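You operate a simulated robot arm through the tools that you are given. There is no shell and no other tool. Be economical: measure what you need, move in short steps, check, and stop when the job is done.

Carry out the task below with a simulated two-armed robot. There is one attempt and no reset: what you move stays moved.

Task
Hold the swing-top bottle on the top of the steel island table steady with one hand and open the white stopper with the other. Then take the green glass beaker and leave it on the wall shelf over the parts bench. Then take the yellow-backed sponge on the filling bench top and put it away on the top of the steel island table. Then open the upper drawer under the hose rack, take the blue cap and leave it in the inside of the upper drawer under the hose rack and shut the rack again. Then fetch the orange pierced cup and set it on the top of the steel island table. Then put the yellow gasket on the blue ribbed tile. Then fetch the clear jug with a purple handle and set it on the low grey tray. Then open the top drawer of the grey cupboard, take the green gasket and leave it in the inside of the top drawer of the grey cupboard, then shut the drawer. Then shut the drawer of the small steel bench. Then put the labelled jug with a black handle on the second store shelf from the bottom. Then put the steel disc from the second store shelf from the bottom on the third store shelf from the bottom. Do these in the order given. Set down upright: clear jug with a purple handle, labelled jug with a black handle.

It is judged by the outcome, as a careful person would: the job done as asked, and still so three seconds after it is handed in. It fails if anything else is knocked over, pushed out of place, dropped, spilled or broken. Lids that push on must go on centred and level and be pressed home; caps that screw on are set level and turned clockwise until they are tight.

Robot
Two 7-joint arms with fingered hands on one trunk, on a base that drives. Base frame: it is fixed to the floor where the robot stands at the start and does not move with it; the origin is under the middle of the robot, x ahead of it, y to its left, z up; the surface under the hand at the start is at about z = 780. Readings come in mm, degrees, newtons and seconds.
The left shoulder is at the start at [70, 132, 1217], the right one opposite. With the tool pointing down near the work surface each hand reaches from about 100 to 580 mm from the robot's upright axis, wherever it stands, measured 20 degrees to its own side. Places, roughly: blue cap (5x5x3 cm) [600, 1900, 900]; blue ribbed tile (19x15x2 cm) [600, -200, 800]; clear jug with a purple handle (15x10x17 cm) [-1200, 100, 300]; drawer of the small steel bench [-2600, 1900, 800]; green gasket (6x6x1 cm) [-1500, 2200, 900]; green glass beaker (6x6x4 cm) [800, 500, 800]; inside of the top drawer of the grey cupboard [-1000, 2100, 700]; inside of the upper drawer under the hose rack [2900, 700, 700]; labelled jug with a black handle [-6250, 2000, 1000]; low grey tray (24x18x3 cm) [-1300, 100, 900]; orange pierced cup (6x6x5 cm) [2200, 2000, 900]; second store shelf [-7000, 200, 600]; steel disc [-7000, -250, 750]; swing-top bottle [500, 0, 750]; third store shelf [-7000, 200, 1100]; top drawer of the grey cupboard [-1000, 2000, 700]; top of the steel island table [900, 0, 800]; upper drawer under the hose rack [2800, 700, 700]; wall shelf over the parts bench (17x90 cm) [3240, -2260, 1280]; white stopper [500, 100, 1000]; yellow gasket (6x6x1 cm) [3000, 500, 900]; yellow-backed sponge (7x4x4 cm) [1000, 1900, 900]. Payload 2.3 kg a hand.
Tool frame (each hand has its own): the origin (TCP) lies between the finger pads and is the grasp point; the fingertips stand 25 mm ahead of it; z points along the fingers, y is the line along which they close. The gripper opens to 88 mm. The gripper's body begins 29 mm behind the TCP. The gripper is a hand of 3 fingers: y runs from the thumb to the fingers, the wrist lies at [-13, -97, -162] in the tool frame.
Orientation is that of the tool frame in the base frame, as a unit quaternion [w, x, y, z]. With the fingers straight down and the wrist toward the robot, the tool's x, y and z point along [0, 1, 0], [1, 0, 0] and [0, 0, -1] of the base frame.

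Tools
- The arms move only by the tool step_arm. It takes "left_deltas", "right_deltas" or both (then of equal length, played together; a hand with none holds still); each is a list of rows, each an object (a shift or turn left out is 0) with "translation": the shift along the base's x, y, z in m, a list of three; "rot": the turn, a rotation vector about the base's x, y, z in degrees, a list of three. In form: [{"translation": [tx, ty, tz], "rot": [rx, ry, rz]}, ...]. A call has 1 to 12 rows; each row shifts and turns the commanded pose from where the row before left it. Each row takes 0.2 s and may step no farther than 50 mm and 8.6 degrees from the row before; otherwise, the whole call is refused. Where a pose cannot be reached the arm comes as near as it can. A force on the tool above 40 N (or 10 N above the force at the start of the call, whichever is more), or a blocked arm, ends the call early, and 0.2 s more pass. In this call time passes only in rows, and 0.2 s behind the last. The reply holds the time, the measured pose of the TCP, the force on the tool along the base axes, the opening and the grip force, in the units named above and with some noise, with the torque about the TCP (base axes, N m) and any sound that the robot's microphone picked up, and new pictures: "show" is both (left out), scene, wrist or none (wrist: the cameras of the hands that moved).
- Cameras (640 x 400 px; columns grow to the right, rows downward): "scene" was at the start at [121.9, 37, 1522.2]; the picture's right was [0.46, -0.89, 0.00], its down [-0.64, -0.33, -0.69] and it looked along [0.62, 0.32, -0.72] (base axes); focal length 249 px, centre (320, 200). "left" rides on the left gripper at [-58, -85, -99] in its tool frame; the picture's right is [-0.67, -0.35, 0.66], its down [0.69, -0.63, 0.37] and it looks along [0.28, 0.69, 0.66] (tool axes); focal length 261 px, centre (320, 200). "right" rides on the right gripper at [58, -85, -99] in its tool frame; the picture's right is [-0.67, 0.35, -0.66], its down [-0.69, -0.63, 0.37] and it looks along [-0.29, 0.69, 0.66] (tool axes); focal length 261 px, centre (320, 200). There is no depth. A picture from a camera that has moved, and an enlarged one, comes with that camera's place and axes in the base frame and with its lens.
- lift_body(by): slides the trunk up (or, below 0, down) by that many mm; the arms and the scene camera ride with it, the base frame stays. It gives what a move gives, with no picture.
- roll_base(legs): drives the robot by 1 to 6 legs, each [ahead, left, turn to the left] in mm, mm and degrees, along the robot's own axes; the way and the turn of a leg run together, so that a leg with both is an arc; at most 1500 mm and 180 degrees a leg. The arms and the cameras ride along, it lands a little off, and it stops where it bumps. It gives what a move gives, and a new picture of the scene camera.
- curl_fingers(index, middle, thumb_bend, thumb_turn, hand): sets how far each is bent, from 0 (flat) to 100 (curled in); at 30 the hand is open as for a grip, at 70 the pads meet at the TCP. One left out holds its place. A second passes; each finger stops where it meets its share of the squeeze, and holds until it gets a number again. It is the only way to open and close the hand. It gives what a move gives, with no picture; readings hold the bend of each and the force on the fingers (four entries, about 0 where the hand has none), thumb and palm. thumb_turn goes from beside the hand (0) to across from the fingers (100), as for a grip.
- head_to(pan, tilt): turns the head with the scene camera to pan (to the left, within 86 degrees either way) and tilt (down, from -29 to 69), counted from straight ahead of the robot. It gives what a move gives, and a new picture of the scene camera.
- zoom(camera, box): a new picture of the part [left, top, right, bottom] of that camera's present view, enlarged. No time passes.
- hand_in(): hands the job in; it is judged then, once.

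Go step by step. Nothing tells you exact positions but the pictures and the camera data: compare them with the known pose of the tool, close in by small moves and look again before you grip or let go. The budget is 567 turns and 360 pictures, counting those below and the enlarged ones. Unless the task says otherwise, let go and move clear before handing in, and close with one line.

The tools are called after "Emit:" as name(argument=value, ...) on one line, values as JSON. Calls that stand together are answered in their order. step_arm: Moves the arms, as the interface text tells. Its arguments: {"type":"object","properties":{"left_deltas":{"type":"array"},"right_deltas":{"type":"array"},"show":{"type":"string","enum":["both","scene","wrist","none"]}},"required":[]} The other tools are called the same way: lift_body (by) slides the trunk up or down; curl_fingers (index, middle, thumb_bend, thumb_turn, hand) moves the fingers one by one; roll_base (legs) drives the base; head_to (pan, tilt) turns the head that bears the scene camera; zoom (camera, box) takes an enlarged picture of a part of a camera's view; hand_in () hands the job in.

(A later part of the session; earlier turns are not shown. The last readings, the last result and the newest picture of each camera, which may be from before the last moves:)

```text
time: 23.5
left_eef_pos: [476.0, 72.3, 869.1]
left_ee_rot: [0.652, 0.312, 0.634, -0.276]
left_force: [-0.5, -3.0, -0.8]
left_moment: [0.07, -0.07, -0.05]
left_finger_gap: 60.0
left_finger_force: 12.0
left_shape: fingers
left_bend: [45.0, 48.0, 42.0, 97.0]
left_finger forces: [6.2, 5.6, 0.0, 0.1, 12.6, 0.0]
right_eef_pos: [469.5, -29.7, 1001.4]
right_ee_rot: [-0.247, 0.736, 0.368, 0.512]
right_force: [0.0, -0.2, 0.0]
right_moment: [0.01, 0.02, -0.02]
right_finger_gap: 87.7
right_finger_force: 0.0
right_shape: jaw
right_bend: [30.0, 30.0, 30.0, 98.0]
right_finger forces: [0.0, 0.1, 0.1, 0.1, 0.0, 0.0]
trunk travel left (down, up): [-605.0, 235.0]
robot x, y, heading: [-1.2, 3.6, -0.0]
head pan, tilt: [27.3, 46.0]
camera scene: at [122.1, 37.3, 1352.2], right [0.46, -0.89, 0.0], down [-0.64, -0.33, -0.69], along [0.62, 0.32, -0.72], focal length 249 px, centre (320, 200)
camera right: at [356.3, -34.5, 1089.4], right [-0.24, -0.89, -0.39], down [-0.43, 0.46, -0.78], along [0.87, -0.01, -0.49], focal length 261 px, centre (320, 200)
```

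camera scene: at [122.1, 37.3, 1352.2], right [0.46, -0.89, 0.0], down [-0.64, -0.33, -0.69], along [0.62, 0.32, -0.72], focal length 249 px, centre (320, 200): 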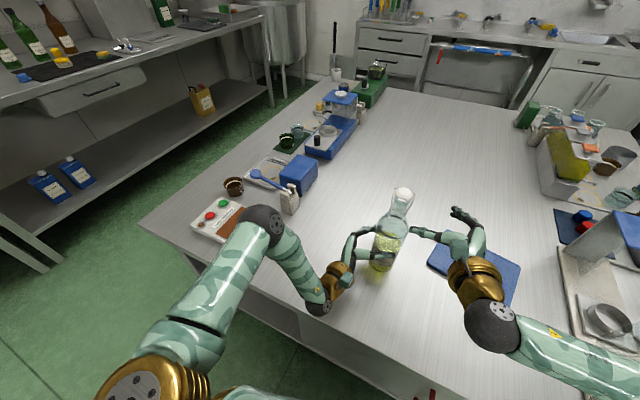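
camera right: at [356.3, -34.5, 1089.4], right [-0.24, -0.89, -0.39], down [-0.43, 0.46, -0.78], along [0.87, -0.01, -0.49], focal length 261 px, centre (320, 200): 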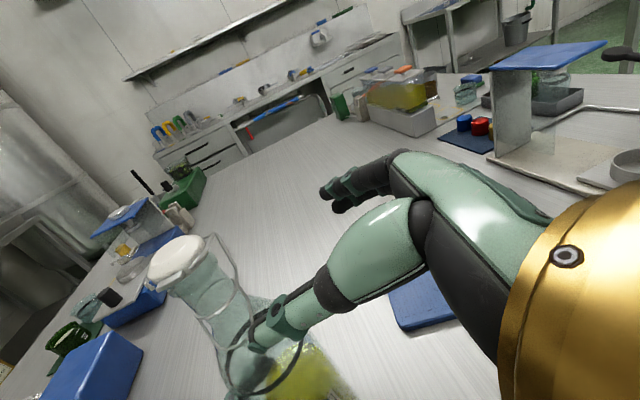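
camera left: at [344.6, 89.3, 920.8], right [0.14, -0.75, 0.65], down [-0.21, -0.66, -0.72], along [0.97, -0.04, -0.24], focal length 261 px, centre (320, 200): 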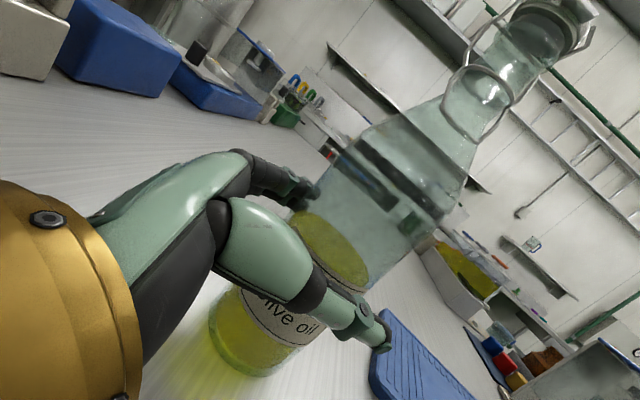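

Emit:
zoom(camera="right", box=[140, 225, 340, 400])

Emit:
zoom(camera="scene", box=[350, 170, 470, 270])

```text
2.29 times, centred on (240, 312) of right
camera zoom: at [356.3, -34.5, 1089.4], right [-0.24, -0.89, -0.39], down [-0.43, 0.46, -0.78], along [0.87, -0.01, -0.49], focal length 596 px, centre (503, -57)
```

zoom: 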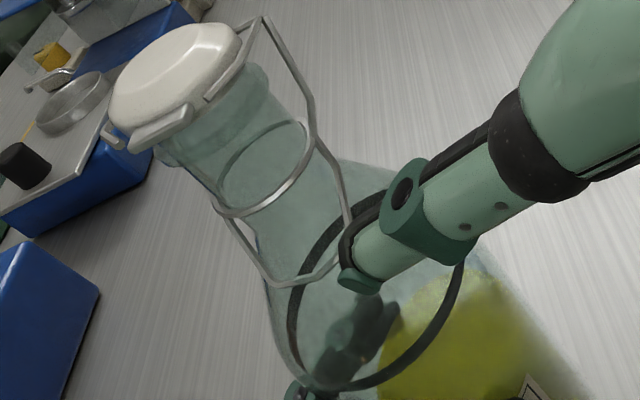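

```text
4.00 times, centred on (410, 220) of scene
camera zoom: at [122.1, 37.3, 1352.2], right [0.46, -0.89, 0.0], down [-0.64, -0.33, -0.69], along [0.62, 0.32, -0.72], focal length 995 px, centre (-40, 120)
```

zoom: 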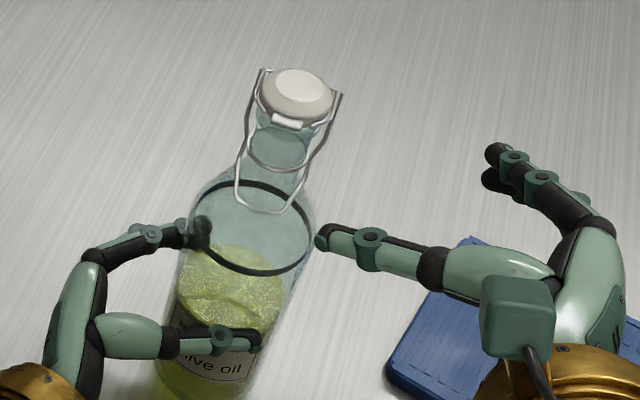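

Now the parts are clear: the U-shaped lever hangs in front of the neck with its bottom near [468, 50, 958]. I'll lower the right thumb tip to just below it and then bring it in.

Emit:
step_arm(right_deltas=[{"translation": [0, 0, -0.03]}, {"translation": [0, 0, -0.024]}, {"translation": [0.01, 0.014, 0]}], show="wrist")

Emit:
zoom(camera="scene", box=[350, 170, 470, 270])

Emit:
zoom(camera="left", box=[400, 0, 640, 200])

```text
time: 24.3
left_eef_pos: [476.3, 72.6, 868.9]
left_ee_rot: [0.652, 0.311, 0.634, -0.277]
left_force: [-0.6, -0.6, -0.1]
left_moment: [-0.01, -0.03, 0.0]
left_finger_gap: 59.9
left_finger_force: 12.1
left_shape: fingers
left_bend: [45.0, 48.0, 42.0, 97.0]
left_finger forces: [6.3, 5.8, 0.1, 0.0, 12.6, 0.0]
right_eef_pos: [480.6, -16.5, 991.8]
right_ee_rot: [-0.247, 0.735, 0.369, 0.512]
right_force: [0.3, 0.1, -0.2]
right_moment: [-0.03, 0.01, -0.02]
right_finger_gap: 87.8
right_finger_force: 0.1
right_shape: jaw
right_bend: [30.0, 30.0, 30.0, 98.0]
right_finger forces: [0.0, 0.0, 0.0, 0.0, 0.1, 0.0]
right hand out of reach, approached as far as the arm can: row 1, 2
trunk travel left (down, up): [-605.0, 235.0]
robot x, y, heading: [-2.6, 1.3, -0.3]
head pan, tilt: [27.3, 46.0]
camera right: at [367.3, -20.4, 1080.5], right [-0.23, -0.89, -0.39], down [-0.43, 0.45, -0.78], along [0.87, -0.01, -0.49], focal length 261 px, centre (320, 200)
```

right: 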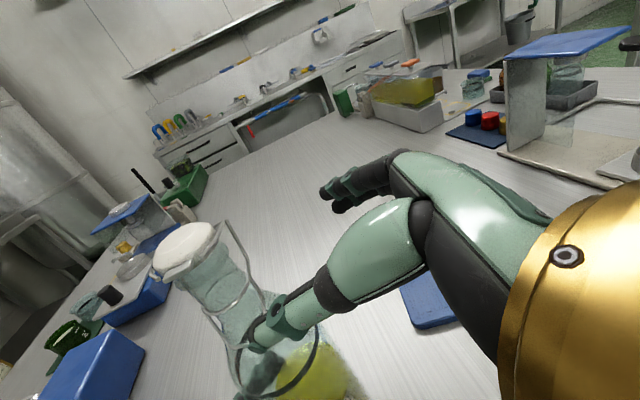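

```text
4.00 times, centred on (410, 220) of scene
camera zoom: at [122.2, 37.2, 1352.2], right [0.46, -0.89, 0.0], down [-0.64, -0.33, -0.69], along [0.62, 0.32, -0.72], focal length 995 px, centre (-40, 120)
```

zoom: 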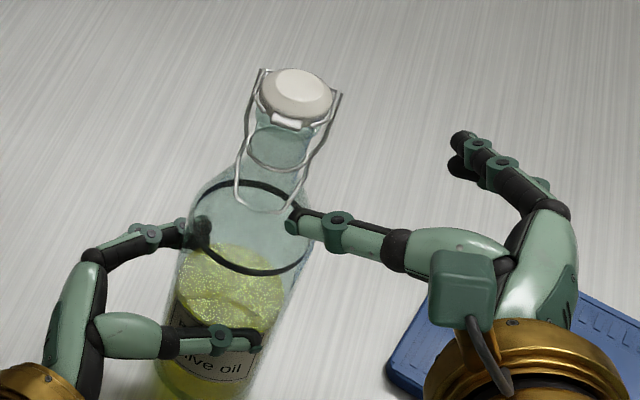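

```text
2.00 times, centred on (520, 100) of left
camera zoom: at [344.6, 90.0, 920.8], right [0.14, -0.75, 0.65], down [-0.21, -0.66, -0.72], along [0.97, -0.04, -0.24], focal length 521 px, centre (-80, 400)
```

zoom: 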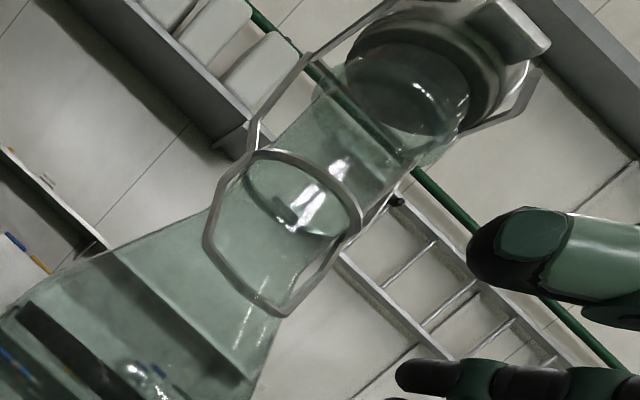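

Emit:
step_arm(right_deltas=[{"translation": [0.0, -0.02, 0], "rot": [-6.2, 5.4, 0]}, {"translation": [0, 0, -0.01], "rot": [-6.2, 5.4, 0]}, {"translation": [0, 0, -0.014]}, {"translation": [0, 0, -0.014]}], show="wrist")

Emit:
zoom(camera="scene", box=[350, 170, 470, 270])

```text
time: 25.3
left_eef_pos: [477.1, 72.4, 869.6]
left_ee_rot: [0.652, 0.311, 0.633, -0.277]
left_force: [-1.2, -0.1, -0.3]
left_moment: [0.03, -0.03, 0.0]
left_finger_gap: 59.9
left_finger_force: 12.3
left_shape: fingers
left_bend: [45.0, 48.0, 42.0, 97.0]
left_finger forces: [6.4, 5.8, 0.0, 0.0, 12.5, 0.0]
right_eef_pos: [479.8, -36.6, 954.9]
right_ee_rot: [-0.2, 0.803, 0.396, 0.398]
right_force: [0.4, -0.1, -0.5]
right_moment: [0.02, 0.01, 0.01]
right_finger_gap: 87.8
right_finger_force: 0.1
right_shape: jaw
right_bend: [30.0, 30.0, 30.0, 98.0]
right_finger forces: [0.1, 0.0, 0.0, 0.0, 0.1, 0.0]
trunk travel left (down, up): [-605.0, 235.0]
robot x, y, heading: [-0.2, -1.2, 0.2]
head pan, tilt: [27.3, 46.0]
camera right: at [385.6, -19.3, 1061.6], right [-0.29, -0.95, -0.14], down [-0.58, 0.29, -0.76], along [0.76, -0.14, -0.63], focal length 261 px, centre (320, 200)
```

right: 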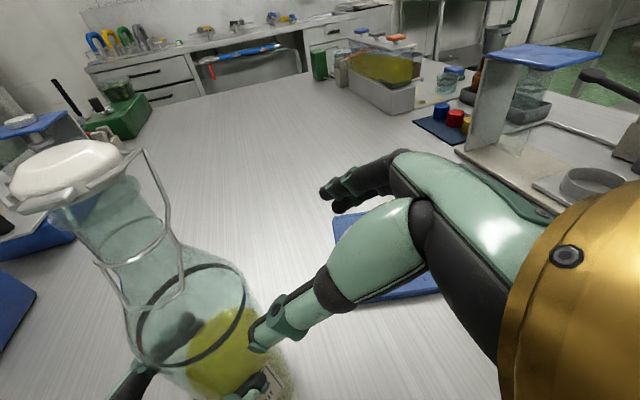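

```text
4.00 times, centred on (410, 220) of scene
camera zoom: at [122.0, 36.9, 1352.2], right [0.46, -0.89, 0.0], down [-0.64, -0.33, -0.69], along [0.62, 0.32, -0.72], focal length 995 px, centre (-40, 120)
```

zoom: 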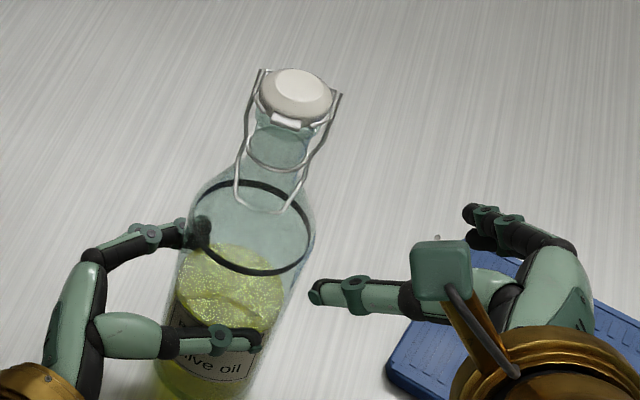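

Emit:
zoom(camera="right", box=[60, 200, 300, 400])

```text
2.00 times, centred on (180, 300) of right
camera zoom: at [385.6, -19.3, 1061.6], right [-0.29, -0.95, -0.14], down [-0.58, 0.29, -0.76], along [0.76, -0.14, -0.63], focal length 521 px, centre (600, 0)
```

zoom: 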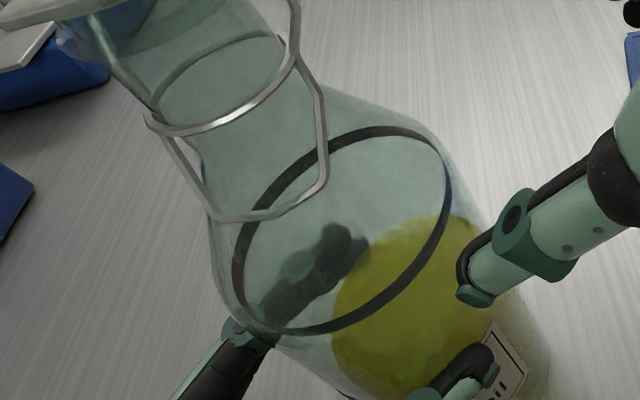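

The lever loop lies nearly on the glass, while the stopper's tab overhangs the slim neck at about [470, 50, 1020] and is easy to get under. I'll place the thumb tip under the tab.

Emit:
step_arm(right_deltas=[{"translation": [0, 0, 0.03]}, {"translation": [0, 0, 0.028]}, {"translation": [0.008, 0.02, 0]}, {"translation": [0.005, 0.014, 0]}], show="wrist")

Emit:
zoom(camera="scene", box=[350, 170, 470, 270])

Emit:
zoom(camera="left", box=[400, 0, 640, 200])

```text
time: 26.3
left_eef_pos: [476.5, 70.9, 869.2]
left_ee_rot: [0.652, 0.311, 0.634, -0.276]
left_force: [-0.2, -0.4, -0.4]
left_moment: [0.02, -0.03, 0.02]
left_finger_gap: 59.8
left_finger_force: 12.1
left_shape: fingers
left_bend: [45.0, 48.0, 42.0, 97.0]
left_finger forces: [6.3, 5.7, 0.0, 0.0, 12.5, 0.0]
right_eef_pos: [493.9, -2.3, 1012.8]
right_ee_rot: [-0.201, 0.803, 0.396, 0.397]
right_force: [0.9, -0.2, -0.1]
right_moment: [-0.01, -0.01, -0.02]
right_finger_gap: 87.5
right_finger_force: 0.0
right_shape: jaw
right_bend: [30.0, 30.0, 30.0, 98.0]
right_finger forces: [0.1, 0.0, 0.1, 0.0, 0.0, 0.0]
trunk travel left (down, up): [-605.0, 235.0]
robot x, y, heading: [0.5, 4.2, 0.1]
head pan, tilt: [27.3, 46.0]
camera right: at [398.6, 15.2, 1119.3], right [-0.29, -0.95, -0.14], down [-0.58, 0.29, -0.76], along [0.76, -0.14, -0.63], focal length 261 px, centre (320, 200)
```

right: 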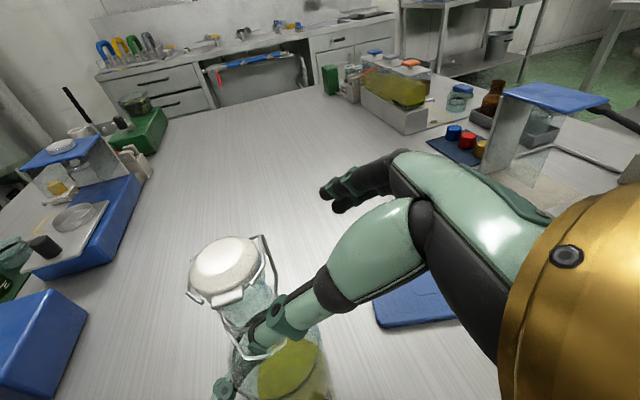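

```text
4.00 times, centred on (410, 220) of scene
camera zoom: at [122.0, 37.0, 1352.2], right [0.46, -0.89, 0.0], down [-0.64, -0.33, -0.69], along [0.62, 0.32, -0.72], focal length 995 px, centre (-40, 120)
```

zoom: 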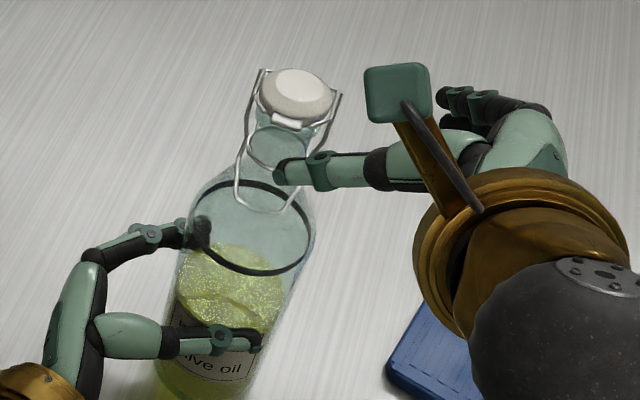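

```text
2.00 times, centred on (520, 100) of left
camera zoom: at [344.4, 89.8, 920.8], right [0.14, -0.75, 0.65], down [-0.21, -0.66, -0.72], along [0.97, -0.04, -0.24], focal length 521 px, centre (-80, 400)
```

zoom: 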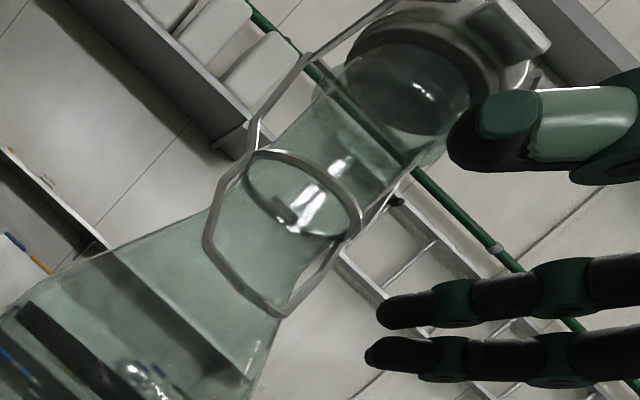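

Emit:
step_arm(right_deltas=[{"translation": [0.004, 0.006, 0]}, {"translation": [0, 0, 0.008]}, {"translation": [0, 0, 0.006]}], show="wrist")

Emit:
zoom(camera="scene", box=[350, 170, 470, 270])

Emit:
zoom(camera="left", box=[400, 0, 640, 200])

```text
time: 27.1
left_eef_pos: [477.4, 71.0, 869.6]
left_ee_rot: [0.652, 0.312, 0.634, -0.277]
left_force: [0.3, 0.3, 0.7]
left_moment: [0.0, -0.02, -0.02]
left_finger_gap: 59.8
left_finger_force: 12.1
left_shape: fingers
left_bend: [45.0, 48.0, 42.0, 97.0]
left_finger forces: [6.4, 5.7, 0.0, 0.0, 12.1, 0.0]
right_eef_pos: [497.3, 2.6, 1025.6]
right_ee_rot: [-0.2, 0.803, 0.397, 0.398]
right_force: [-0.2, 0.8, -0.5]
right_moment: [-0.02, -0.03, 0.01]
right_finger_gap: 87.7
right_finger_force: 0.0
right_shape: jaw
right_bend: [30.0, 30.0, 30.0, 98.0]
right_finger forces: [0.1, 0.1, 0.1, 0.0, 0.6, 0.0]
trunk travel left (down, up): [-605.0, 235.0]
robot x, y, heading: [0.3, -0.9, 0.2]
head pan, tilt: [27.3, 46.0]
camera right: at [402.9, 20.3, 1133.1], right [-0.28, -0.95, -0.14], down [-0.58, 0.29, -0.76], along [0.76, -0.14, -0.63], focal length 261 px, centre (320, 200)
```

right: 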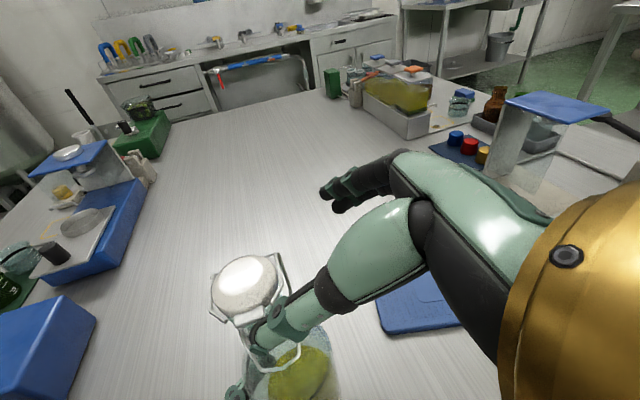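

```text
4.00 times, centred on (410, 220) of scene
camera zoom: at [122.1, 37.0, 1352.1], right [0.46, -0.89, 0.0], down [-0.64, -0.33, -0.69], along [0.62, 0.32, -0.72], focal length 995 px, centre (-40, 120)
```

zoom: 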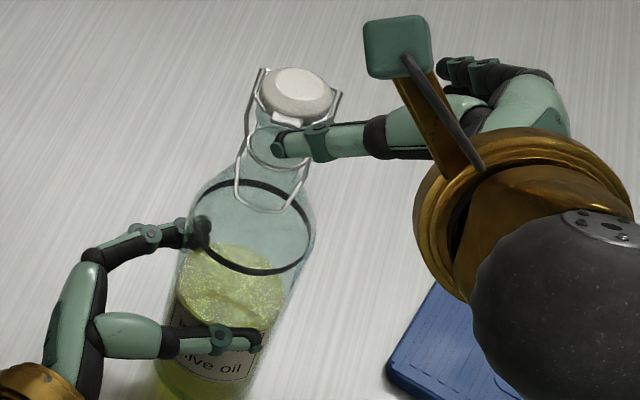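

```text
2.00 times, centred on (520, 100) of left
camera zoom: at [344.6, 89.8, 920.8], right [0.14, -0.75, 0.65], down [-0.21, -0.66, -0.72], along [0.97, -0.04, -0.24], focal length 521 px, centre (-80, 400)
```

zoom: 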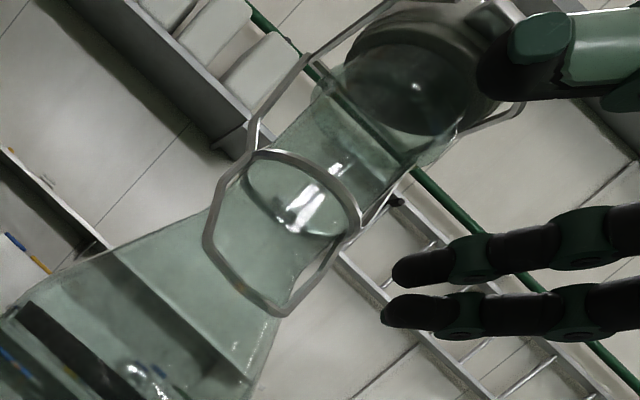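

The thumb has just touched the tab and the stopper seems to be tipping. I'll continue upward in small steps.

Emit:
step_arm(right_deltas=[{"translation": [0.001, 0, 0.006]}, {"translation": [0.002, 0, 0.006]}, {"translation": [0.003, 0, 0.006]}], show="none")

Emit:
zoom(camera="scene", box=[350, 160, 470, 260])

Emit:
zoom(camera="left", box=[400, 0, 640, 200])

```text
time: 27.9
left_eef_pos: [475.7, 70.5, 869.1]
left_ee_rot: [0.653, 0.311, 0.633, -0.277]
left_force: [-0.9, -0.5, -1.1]
left_moment: [-0.01, -0.01, -0.01]
left_finger_gap: 59.9
left_finger_force: 12.5
left_shape: fingers
left_bend: [45.0, 48.0, 42.0, 97.0]
left_finger forces: [6.5, 5.8, 0.0, 0.1, 12.5, 0.0]
right_eef_pos: [504.2, 3.3, 1044.9]
right_ee_rot: [-0.199, 0.803, 0.397, 0.398]
right_force: [0.3, 0.3, 0.0]
right_moment: [0.01, 0.04, -0.03]
right_finger_gap: 87.7
right_finger_force: 0.1
right_shape: jaw
right_bend: [30.0, 30.0, 30.0, 98.0]
right_finger forces: [0.0, 0.0, 0.1, 0.0, 0.0, 0.1]
trunk travel left (down, up): [-605.0, 235.0]
robot x, y, heading: [2.6, -0.2, -0.2]
head pan, tilt: [27.3, 46.0]
```

```text
4.00 times, centred on (410, 210) of scene
camera zoom: at [122.0, 37.0, 1352.2], right [0.46, -0.89, 0.0], down [-0.64, -0.33, -0.69], along [0.62, 0.32, -0.72], focal length 995 px, centre (-40, 160)
```

zoom: 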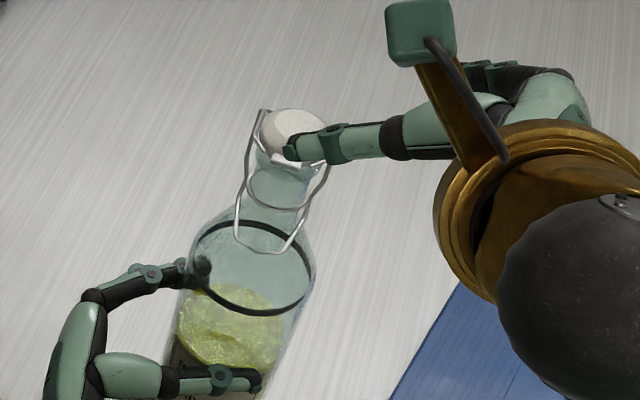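

```text
2.00 times, centred on (520, 100) of left
camera zoom: at [344.4, 89.8, 920.8], right [0.14, -0.75, 0.65], down [-0.21, -0.66, -0.72], along [0.97, -0.04, -0.24], focal length 521 px, centre (-80, 400)
```

zoom: 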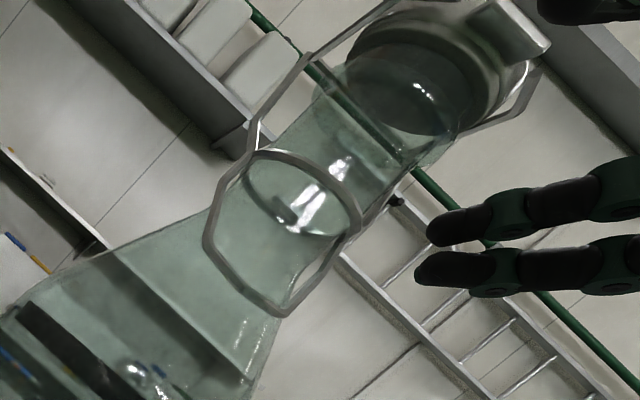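

The thumb slid past outside the tab without moving it. I'll go back down and press in until it touches the neck, then lift.

Emit:
step_arm(right_deltas=[{"translation": [-0.015, -0.01, 0]}, {"translation": [0, 0, -0.03]}, {"translation": [0.012, 0.008, 0]}, {"translation": [0.006, 0.006, 0]}, {"translation": [0.004, 0.004, 0]}], show="wrist")

Emit:
zoom(camera="left", box=[400, 0, 640, 200])

```text
time: 29.1
left_eef_pos: [476.8, 72.8, 869.1]
left_ee_rot: [0.653, 0.311, 0.633, -0.276]
left_force: [3.6, 4.6, -0.1]
left_moment: [-0.05, 0.05, 0.07]
left_finger_gap: 59.7
left_finger_force: 12.8
left_shape: fingers
left_bend: [44.0, 48.0, 43.0, 96.0]
left_finger forces: [8.0, 7.2, 0.0, 0.0, 10.1, 0.0]
right_eef_pos: [510.4, 10.7, 1014.9]
right_ee_rot: [-0.2, 0.803, 0.396, 0.398]
right_force: [-2.7, -2.7, 0.3]
right_moment: [0.03, 0.04, 0.15]
right_finger_gap: 87.7
right_finger_force: 0.1
right_shape: jaw
right_bend: [30.0, 30.0, 27.0, 98.0]
right_finger forces: [0.0, 0.0, 0.1, 0.0, 2.5, 0.0]
trunk travel left (down, up): [-605.0, 235.0]
robot x, y, heading: [-1.3, 0.8, 0.1]
head pan, tilt: [27.3, 46.0]
camera right: at [416.1, 28.5, 1121.3], right [-0.29, -0.95, -0.14], down [-0.58, 0.29, -0.76], along [0.76, -0.14, -0.63], focal length 261 px, centre (320, 200)
```

right: 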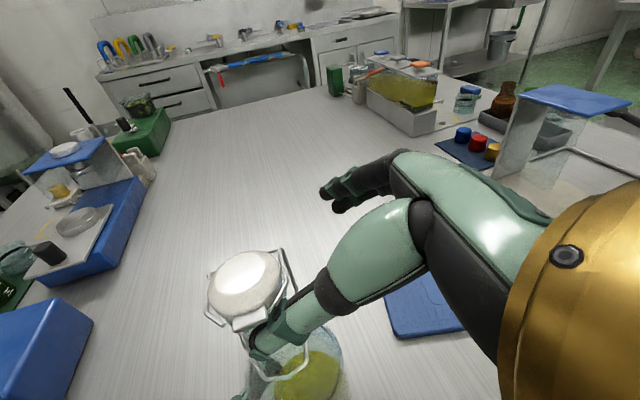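

```text
2.00 times, centred on (520, 100) of left
camera zoom: at [344.9, 90.6, 920.8], right [0.14, -0.75, 0.65], down [-0.2, -0.67, -0.72], along [0.97, -0.03, -0.24], focal length 521 px, centre (-80, 400)
```

zoom: 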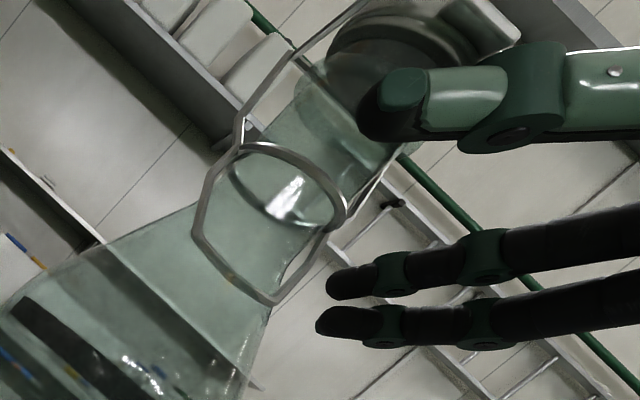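

The thumb now rests on the neck under the tab. I'll ease off slightly and lift.

Emit:
step_arm(right_deltas=[{"translation": [-0.002, -0.003, 0]}, {"translation": [0, 0, 0.006]}, {"translation": [0.0, 0, 0.006]}, {"translation": [0.002, 0, 0.006]}], show="wrist")

Emit:
zoom(camera="left", box=[400, 0, 640, 200])

```text
time: 30.1
left_eef_pos: [476.4, 71.4, 868.5]
left_ee_rot: [0.651, 0.312, 0.634, -0.277]
left_force: [-1.3, 0.0, 0.0]
left_moment: [0.01, -0.01, -0.02]
left_finger_gap: 59.8
left_finger_force: 12.6
left_shape: fingers
left_bend: [45.0, 48.0, 42.0, 97.0]
left_finger forces: [6.3, 5.8, 0.0, 0.0, 12.6, 0.1]
right_eef_pos: [509.2, 8.3, 1033.2]
right_ee_rot: [-0.201, 0.802, 0.396, 0.399]
right_force: [-0.2, -0.5, -0.8]
right_moment: [-0.03, 0.03, 0.02]
right_finger_gap: 87.9
right_finger_force: 0.0
right_shape: jaw
right_bend: [30.0, 30.0, 30.0, 98.0]
right_finger forces: [0.0, 0.0, 0.0, 0.0, 0.1, 0.1]
trunk travel left (down, up): [-605.0, 235.0]
robot x, y, heading: [2.4, 1.3, -0.2]
head pan, tilt: [27.3, 46.0]
camera right: at [414.8, 25.3, 1140.1], right [-0.28, -0.95, -0.14], down [-0.58, 0.29, -0.76], along [0.77, -0.14, -0.63], focal length 261 px, centre (320, 200)
```

right: 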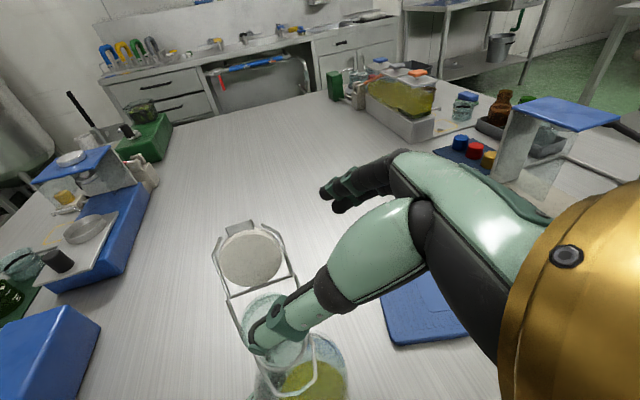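

```text
2.00 times, centred on (520, 100) of left
camera zoom: at [343.8, 89.4, 920.9], right [0.14, -0.75, 0.65], down [-0.21, -0.66, -0.72], along [0.97, -0.04, -0.24], focal length 521 px, centre (-80, 400)
```

zoom: 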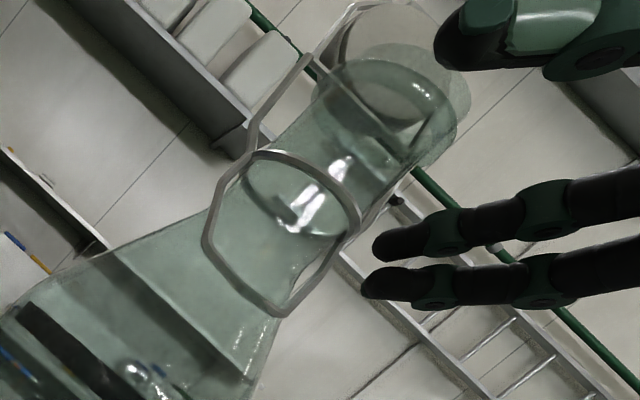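

The stopper has flipped open at its rear hinge. I'll withdraw the right hand and check that it stays open.

Emit:
step_arm(right_deltas=[{"translation": [-0.02, -0.02, 0.0]}, {"translation": [0, -0.04, 0.02]}, {"translation": [0, -0.05, 0.02]}, {"translation": [0, -0.05, 0.02]}], show="none")

Emit:
zoom(camera="scene", box=[350, 160, 470, 260])

```text
refused: row 3 steps farther than a row can; nothing moved
```

```text
4.00 times, centred on (410, 210) of scene
camera zoom: at [121.2, 36.6, 1352.3], right [0.46, -0.89, 0.0], down [-0.64, -0.33, -0.69], along [0.62, 0.32, -0.72], focal length 995 px, centre (-40, 160)
```

zoom: 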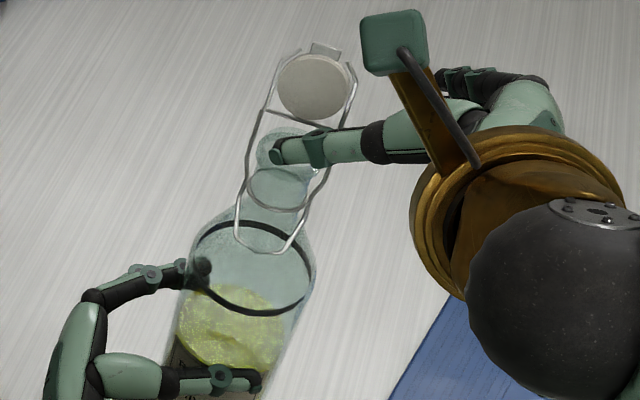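

Clearly open. I'll withdraw the right hand to the front-right, then release the bottle.

Emit:
step_arm(right_deltas=[{"translation": [-0.02, -0.02, 0.0]}, {"translation": [0, -0.04, 0.02]}, {"translation": [0, -0.045, 0.01]}, {"translation": [0, -0.045, 0.01]}], show="scene")

Emit:
curl_fingers(hand="left", index=30, middle=30, thumb_bend=30)

Emit:
step_arm(left_deltas=[{"translation": [-0.0196, 0.0227, 0.0]}, {"translation": [-0.0196, 0.0227, 0.0]}, {"translation": [-0.0196, 0.0227, 0.0]}], show="none")

Emit:
zoom(camera="scene", box=[330, 160, 450, 290])

```text
time: 31.1
left_eef_pos: [476.5, 71.7, 869.1]
left_ee_rot: [0.652, 0.312, 0.634, -0.276]
left_force: [-2.0, 0.7, 0.3]
left_moment: [0.06, -0.02, -0.02]
left_finger_gap: 60.0
left_finger_force: 12.0
left_shape: fingers
left_bend: [45.0, 48.0, 42.0, 97.0]
left_finger forces: [6.3, 5.8, 0.0, 0.1, 12.9, 0.1]
right_eef_pos: [489.8, -142.1, 1073.1]
right_ee_rot: [-0.2, 0.803, 0.397, 0.397]
right_force: [-0.2, -0.8, 1.2]
right_moment: [0.01, 0.01, 0.02]
right_finger_gap: 87.9
right_finger_force: 0.1
right_shape: jaw
right_bend: [30.0, 30.0, 30.0, 98.0]
right_finger forces: [0.1, 0.1, 0.1, 0.1, 0.0, 0.0]
trunk travel left (down, up): [-605.0, 235.0]
robot x, y, heading: [1.7, 1.5, -0.2]
head pan, tilt: [27.3, 46.0]
camera scene: at [121.7, 35.8, 1352.2], right [0.46, -0.89, 0.0], down [-0.64, -0.33, -0.69], along [0.62, 0.32, -0.72], focal length 249 px, centre (320, 200)
```

scene: 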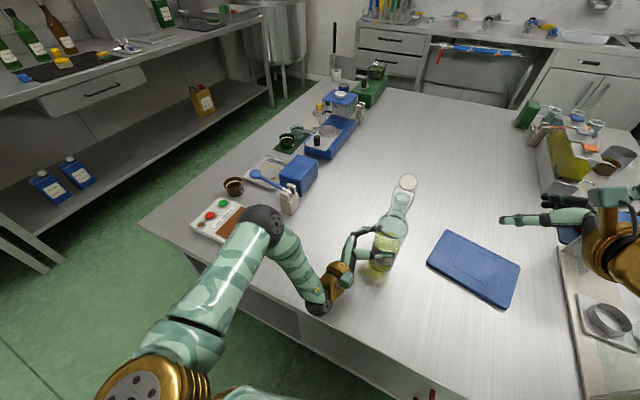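

```text
time: 32.1
left_eef_pos: [477.7, 72.6, 869.5]
left_ee_rot: [0.652, 0.311, 0.634, -0.276]
left_force: [-0.4, -1.0, -0.1]
left_moment: [-0.01, 0.0, 0.02]
left_finger_gap: 84.3
left_finger_force: 0.0
left_shape: fingers
left_bend: [30.0, 30.0, 30.0, 97.0]
left_finger forces: [0.0, 0.0, 0.0, 0.0, 0.0, 0.0]
right_eef_pos: [490.6, -140.7, 1074.0]
right_ee_rot: [-0.2, 0.803, 0.396, 0.399]
right_force: [-0.7, -0.5, -0.1]
right_moment: [0.0, -0.03, 0.0]
right_finger_gap: 88.0
right_finger_force: 0.1
right_shape: jaw
right_bend: [30.0, 30.0, 30.0, 98.0]
right_finger forces: [0.0, 0.1, 0.0, 0.1, 0.1, 0.1]
trunk travel left (down, up): [-605.0, 235.0]
robot x, y, heading: [0.8, 0.5, 0.3]
head pan, tilt: [27.3, 46.0]
```

```text
time: 32.9
left_eef_pos: [418.1, 141.8, 871.3]
left_ee_rot: [0.653, 0.311, 0.633, -0.276]
left_force: [0.9, -0.2, -0.4]
left_moment: [0.01, 0.0, 0.01]
left_finger_gap: 84.3
left_finger_force: 0.0
left_shape: fingers
left_bend: [30.0, 30.0, 30.0, 97.0]
left_finger forces: [0.1, 0.0, 0.0, 0.1, 0.1, 0.0]
right_eef_pos: [490.4, -140.7, 1073.2]
right_ee_rot: [-0.2, 0.803, 0.396, 0.398]
right_force: [0.4, 0.3, -0.7]
right_moment: [0.01, -0.04, 0.01]
right_finger_gap: 88.0
right_finger_force: 0.1
right_shape: jaw
right_bend: [30.0, 30.0, 30.0, 98.0]
right_finger forces: [0.0, 0.0, 0.0, 0.0, 0.1, 0.1]
trunk travel left (down, up): [-605.0, 235.0]
robot x, y, heading: [0.6, -0.9, 0.1]
head pan, tilt: [27.3, 46.0]
```

```text
3.08 times, centred on (390, 225) of scene
camera zoom: at [121.3, 37.8, 1352.2], right [0.46, -0.89, 0.0], down [-0.64, -0.33, -0.69], along [0.62, 0.32, -0.72], focal length 765 px, centre (105, 123)
```

zoom: 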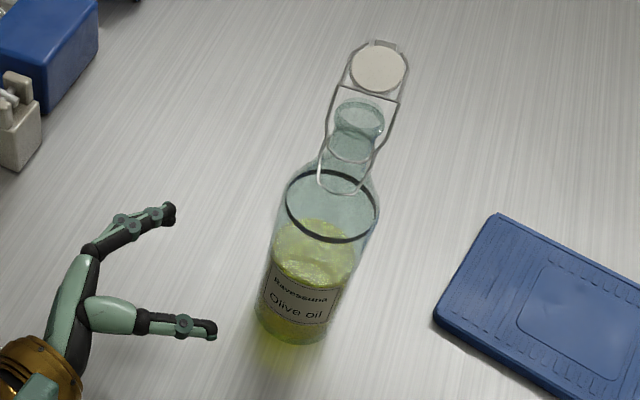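

Bottle open and left standing. Next is the green beaker near [800, 500]; I'll zoom in on that part of the table.

Emit:
zoom(camera="scene", box=[190, 70, 390, 230])

```text
2.50 times, centred on (290, 150) of scene
camera zoom: at [121.3, 37.8, 1352.2], right [0.46, -0.89, 0.0], down [-0.64, -0.33, -0.69], along [0.62, 0.32, -0.72], focal length 622 px, centre (395, 325)
```

zoom: 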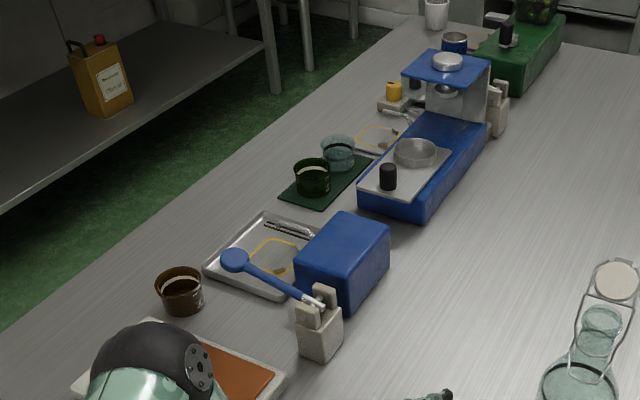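

The green beaker stands near [785, 520] on a dark mat, out of reach from here. I'll back off from the table, then drive round to its left side.

Emit:
roll_base(legs=[[-350, 0, 0], [0, 1150, 0]])

```text
time: 40.6
left_eef_pos: [67.4, 1297.7, 869.4]
left_ee_rot: [0.654, 0.308, 0.635, -0.273]
left_force: [0.7, 0.0, -0.6]
left_moment: [-0.01, 0.01, 0.01]
left_finger_gap: 84.2
left_finger_force: 0.1
left_shape: fingers
left_bend: [30.0, 30.0, 30.0, 97.0]
left_finger forces: [0.0, 0.1, 0.0, 0.0, 0.0, 0.0]
right_eef_pos: [143.1, 1017.3, 1073.1]
right_ee_rot: [-0.202, 0.801, 0.4, 0.396]
right_force: [-0.1, 0.2, -0.5]
right_moment: [0.03, 0.0, 0.01]
right_finger_gap: 88.0
right_finger_force: 0.1
right_shape: jaw
right_bend: [30.0, 30.0, 30.0, 98.0]
right_finger forces: [0.0, 0.0, 0.0, 0.0, 0.0, 0.1]
trunk travel left (down, up): [-605.0, 235.0]
robot x, y, heading: [-350.6, 1154.0, 0.9]
head pan, tilt: [27.3, 46.0]
camera scene: at [-227.9, 1191.1, 1352.2], right [0.47, -0.88, 0.0], down [-0.64, -0.34, -0.69], along [0.61, 0.32, -0.72], focal length 249 px, centre (320, 200)
```

scene: 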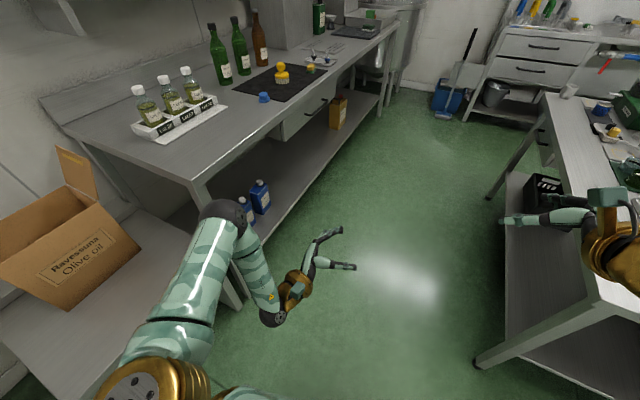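

Emit:
step_arm(left_deltas=[{"translation": [0.01, 0, 0.03]}, {"translation": [0.0, 0, 0.03], "rot": [0, 0, -8]}, {"translation": [0.0, 0, 0.03], "rot": [0, 0, -8]}, {"translation": [0.0, 0, 0.03], "rot": [0, 0, -8]}, {"translation": [0, 0, 0.03], "rot": [8.4, 0, 0]}, {"rot": [8.4, 0, 0]}, {"rot": [8.4, 0, 0]}, {"rot": [8.4, 0, 0]}, {"rot": [8.4, 0, 0]}], show="none")

Emit:
step_arm(left_deltas=[{"rot": [0, 0, -8]}, {"rot": [0, 0, -8]}, {"rot": [8.4, 0, 0]}, {"rot": [8.4, 0, 0]}, {"rot": [8.4, 0, 0]}, {"rot": [8.4, 0, 0]}], show="none")

Emit:
roll_base(legs=[[1150, 0, 0], [0, 0, -90]])

```text
time: 42.6
left_eef_pos: [77.4, 1296.5, 1020.5]
left_ee_rot: [0.388, 0.614, 0.665, -0.175]
left_force: [0.0, 0.0, 0.0]
left_moment: [-0.04, 0.0, -0.02]
left_finger_gap: 84.8
left_finger_force: 0.1
left_shape: fingers
left_bend: [30.0, 30.0, 30.0, 97.0]
left_finger forces: [0.1, 0.1, 0.1, 0.0, 0.0, 0.0]
right_eef_pos: [141.5, 1016.4, 1072.7]
right_ee_rot: [-0.203, 0.8, 0.401, 0.398]
right_force: [-0.5, -0.8, -0.2]
right_moment: [-0.04, 0.04, -0.01]
right_finger_gap: 87.7
right_finger_force: 0.1
right_shape: jaw
right_bend: [30.0, 30.0, 30.0, 98.0]
right_finger forces: [0.0, 0.1, 0.0, 0.0, 0.0, 0.0]
trunk travel left (down, up): [-605.0, 235.0]
robot x, y, heading: [-347.0, 1152.5, 0.5]
head pan, tilt: [27.3, 46.0]
```

```text
time: 44.0
left_eef_pos: [78.4, 1296.4, 1020.4]
left_ee_rot: [0.141, 0.774, 0.615, -0.051]
left_force: [0.6, -0.5, -0.2]
left_moment: [0.0, -0.02, -0.03]
left_finger_gap: 84.4
left_finger_force: 0.0
left_shape: fingers
left_bend: [30.0, 30.0, 30.0, 97.0]
left_finger forces: [0.1, 0.0, 0.0, 0.0, 0.0, 0.0]
right_eef_pos: [142.0, 1014.9, 1073.3]
right_ee_rot: [-0.203, 0.8, 0.4, 0.397]
right_force: [-0.1, 0.1, -0.3]
right_moment: [-0.01, -0.03, 0.01]
right_finger_gap: 87.9
right_finger_force: 0.0
right_shape: jaw
right_bend: [30.0, 30.0, 30.0, 98.0]
right_finger forces: [0.1, 0.0, 0.0, 0.1, 0.0, 0.0]
trunk travel left (down, up): [-605.0, 235.0]
robot x, y, heading: [-348.9, 1151.9, 0.7]
head pan, tilt: [27.3, 46.0]
```

```text
time: 53.7
left_eef_pos: [941.8, 735.2, 1021.0]
left_ee_rot: [0.062, 0.982, -0.117, -0.138]
left_force: [0.4, -0.1, -0.2]
left_moment: [0.02, -0.01, -0.01]
left_finger_gap: 84.6
left_finger_force: 0.0
left_shape: fingers
left_bend: [30.0, 30.0, 30.0, 97.0]
left_finger forces: [0.0, 0.1, 0.0, 0.0, 0.0, 0.1]
right_eef_pos: [660.8, 673.3, 1073.0]
right_ee_rot: [0.139, 0.848, -0.286, 0.423]
right_force: [-0.9, 1.0, 0.1]
right_moment: [-0.01, -0.03, 0.01]
right_finger_gap: 87.8
right_finger_force: 0.1
right_shape: jaw
right_bend: [30.0, 30.0, 30.0, 98.0]
right_finger forces: [0.1, 0.0, 0.0, 0.0, 0.0, 0.1]
trunk travel left (down, up): [-605.0, 235.0]
robot x, y, heading: [798.5, 1159.7, -89.5]
head pan, tilt: [27.3, 46.0]
camera scene: at [838.2, 1042.0, 1352.2], right [-0.89, -0.46, 0.0], down [-0.33, 0.64, -0.69], along [0.32, -0.62, -0.72], focal length 249 px, centre (320, 200)
```

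scene: 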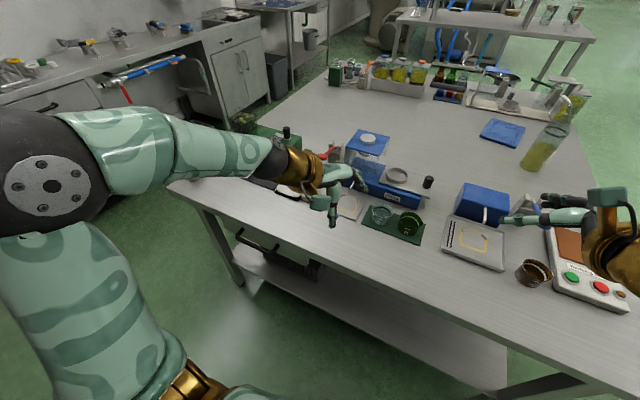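

Now facing the island from its left side; the green beaker is at about [815, 545] with a clear one 70 mm to its left. I'll roll closer and straighten the left hand.

Emit:
roll_base(legs=[[130, 0, 0]])

Emit:
step_arm(left_deltas=[{"translation": [-0.02, 0, 0], "rot": [2.4, -5.2, 4.4]}, {"translation": [-0.04, 0, 0], "rot": [2.4, -5.2, 4.4]}, {"translation": [-0.04, 0, 0], "rot": [2.4, -5.2, 4.4]}], show="both")

```text
time: 55.0
left_eef_pos: [942.7, 609.4, 1021.3]
left_ee_rot: [0.063, 0.982, -0.115, -0.139]
left_force: [0.5, 0.3, 0.9]
left_moment: [0.01, 0.01, -0.01]
left_finger_gap: 84.5
left_finger_force: 0.0
left_shape: fingers
left_bend: [30.0, 30.0, 30.0, 97.0]
left_finger forces: [0.1, 0.1, 0.1, 0.0, 0.0, 0.0]
right_eef_pos: [661.2, 546.3, 1074.2]
right_ee_rot: [0.139, 0.848, -0.285, 0.424]
right_force: [0.6, 0.1, -0.3]
right_moment: [-0.03, 0.02, -0.01]
right_finger_gap: 88.0
right_finger_force: 0.0
right_shape: jaw
right_bend: [30.0, 30.0, 30.0, 98.0]
right_finger forces: [0.1, 0.1, 0.0, 0.1, 0.1, 0.0]
trunk travel left (down, up): [-605.0, 235.0]
robot x, y, heading: [799.7, 1033.7, -89.9]
head pan, tilt: [27.3, 46.0]
camera scene: at [838.8, 916.0, 1352.4], right [-0.89, -0.46, 0.0], down [-0.33, 0.64, -0.7], along [0.32, -0.62, -0.72], focal length 249 px, centre (320, 200)
```

scene: 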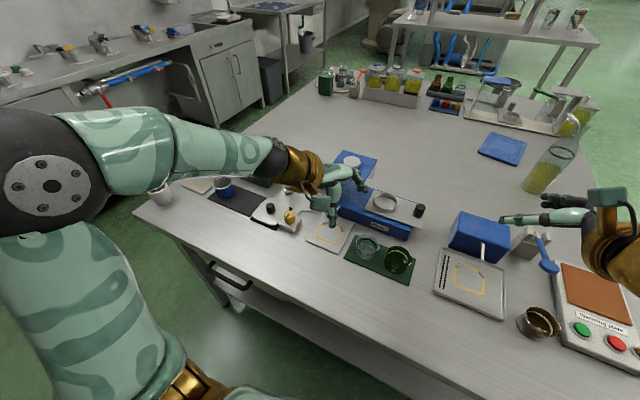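

```text
time: 55.8
left_eef_pos: [841.2, 606.2, 1019.8]
left_ee_rot: [0.0, 1.0, -0.001, -0.004]
left_force: [0.2, -0.3, -0.5]
left_moment: [0.01, 0.0, 0.02]
left_finger_gap: 84.5
left_finger_force: 0.1
left_shape: fingers
left_bend: [30.0, 30.0, 30.0, 97.0]
left_finger forces: [0.0, 0.0, 0.0, 0.0, 0.1, 0.1]
right_eef_pos: [660.7, 543.3, 1072.7]
right_ee_rot: [0.139, 0.848, -0.286, 0.424]
right_force: [0.8, -0.3, 0.7]
right_moment: [-0.02, -0.02, -0.01]
right_finger_gap: 88.0
right_finger_force: 0.1
right_shape: jaw
right_bend: [30.0, 30.0, 30.0, 98.0]
right_finger forces: [0.0, 0.1, 0.0, 0.0, 0.1, 0.1]
trunk travel left (down, up): [-605.0, 235.0]
robot x, y, heading: [804.3, 1036.7, -89.6]
head pan, tilt: [27.3, 46.0]
camera scene: at [837.3, 913.4, 1352.2], right [-0.89, -0.46, 0.0], down [-0.33, 0.64, -0.69], along [0.32, -0.62, -0.72], focal length 249 px, centre (320, 200)
camera left: at [784.6, 691.5, 1118.4], right [-0.67, 0.35, -0.65], down [0.68, 0.63, -0.37], along [0.28, -0.69, -0.66], focal length 261 px, centre (320, 200)
```

scene: 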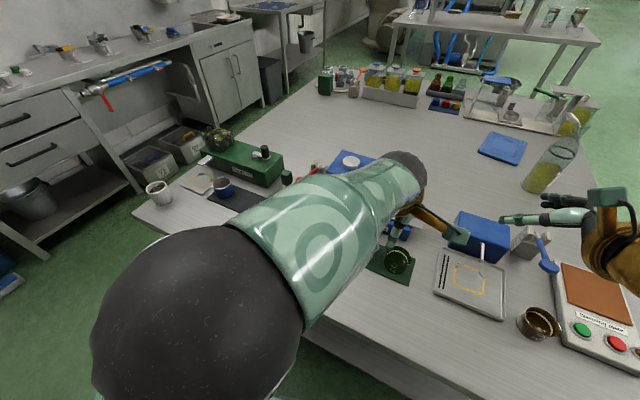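
left: 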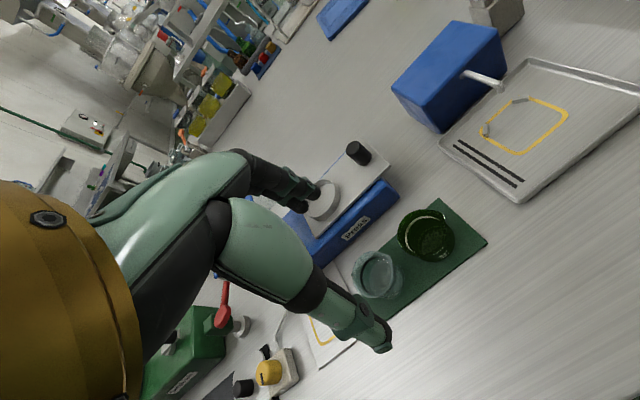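

Emit:
step_arm(left_deltas=[{"translation": [-0.014, -0.028, -0.02]}, {"translation": [-0.014, -0.028, -0.02]}, {"translation": [0, 0, -0.04]}, {"translation": [0, 0, -0.04]}], show="wrist")

```text
time: 56.8
left_eef_pos: [819.3, 547.5, 902.3]
left_ee_rot: [-0.001, 1.0, 0.009, -0.017]
left_force: [-0.2, 0.0, -0.4]
left_moment: [-0.01, 0.01, -0.01]
left_finger_gap: 84.7
left_finger_force: 0.0
left_shape: fingers
left_bend: [30.0, 30.0, 30.0, 97.0]
left_finger forces: [0.1, 0.0, 0.1, 0.1, 0.0, 0.0]
right_eef_pos: [662.1, 543.7, 1072.5]
right_ee_rot: [0.138, 0.848, -0.285, 0.424]
right_force: [0.2, 0.4, -0.6]
right_moment: [0.0, 0.0, 0.01]
right_finger_gap: 87.7
right_finger_force: 0.2
right_shape: jaw
right_bend: [30.0, 30.0, 30.0, 98.0]
right_finger forces: [0.0, 0.1, 0.1, 0.0, 0.0, 0.0]
trunk travel left (down, up): [-605.0, 235.0]
robot x, y, heading: [803.4, 1037.2, -89.7]
head pan, tilt: [27.3, 46.0]
camera left: at [762.2, 631.8, 1003.2], right [-0.7, 0.34, -0.63], down [0.66, 0.64, -0.39], along [0.28, -0.69, -0.67], focal length 261 px, centre (320, 200)
```

left: 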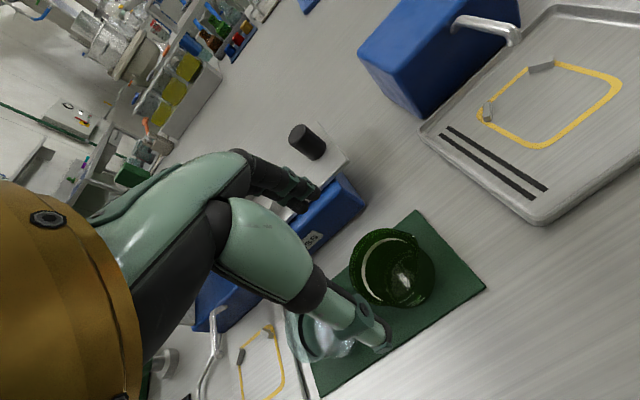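

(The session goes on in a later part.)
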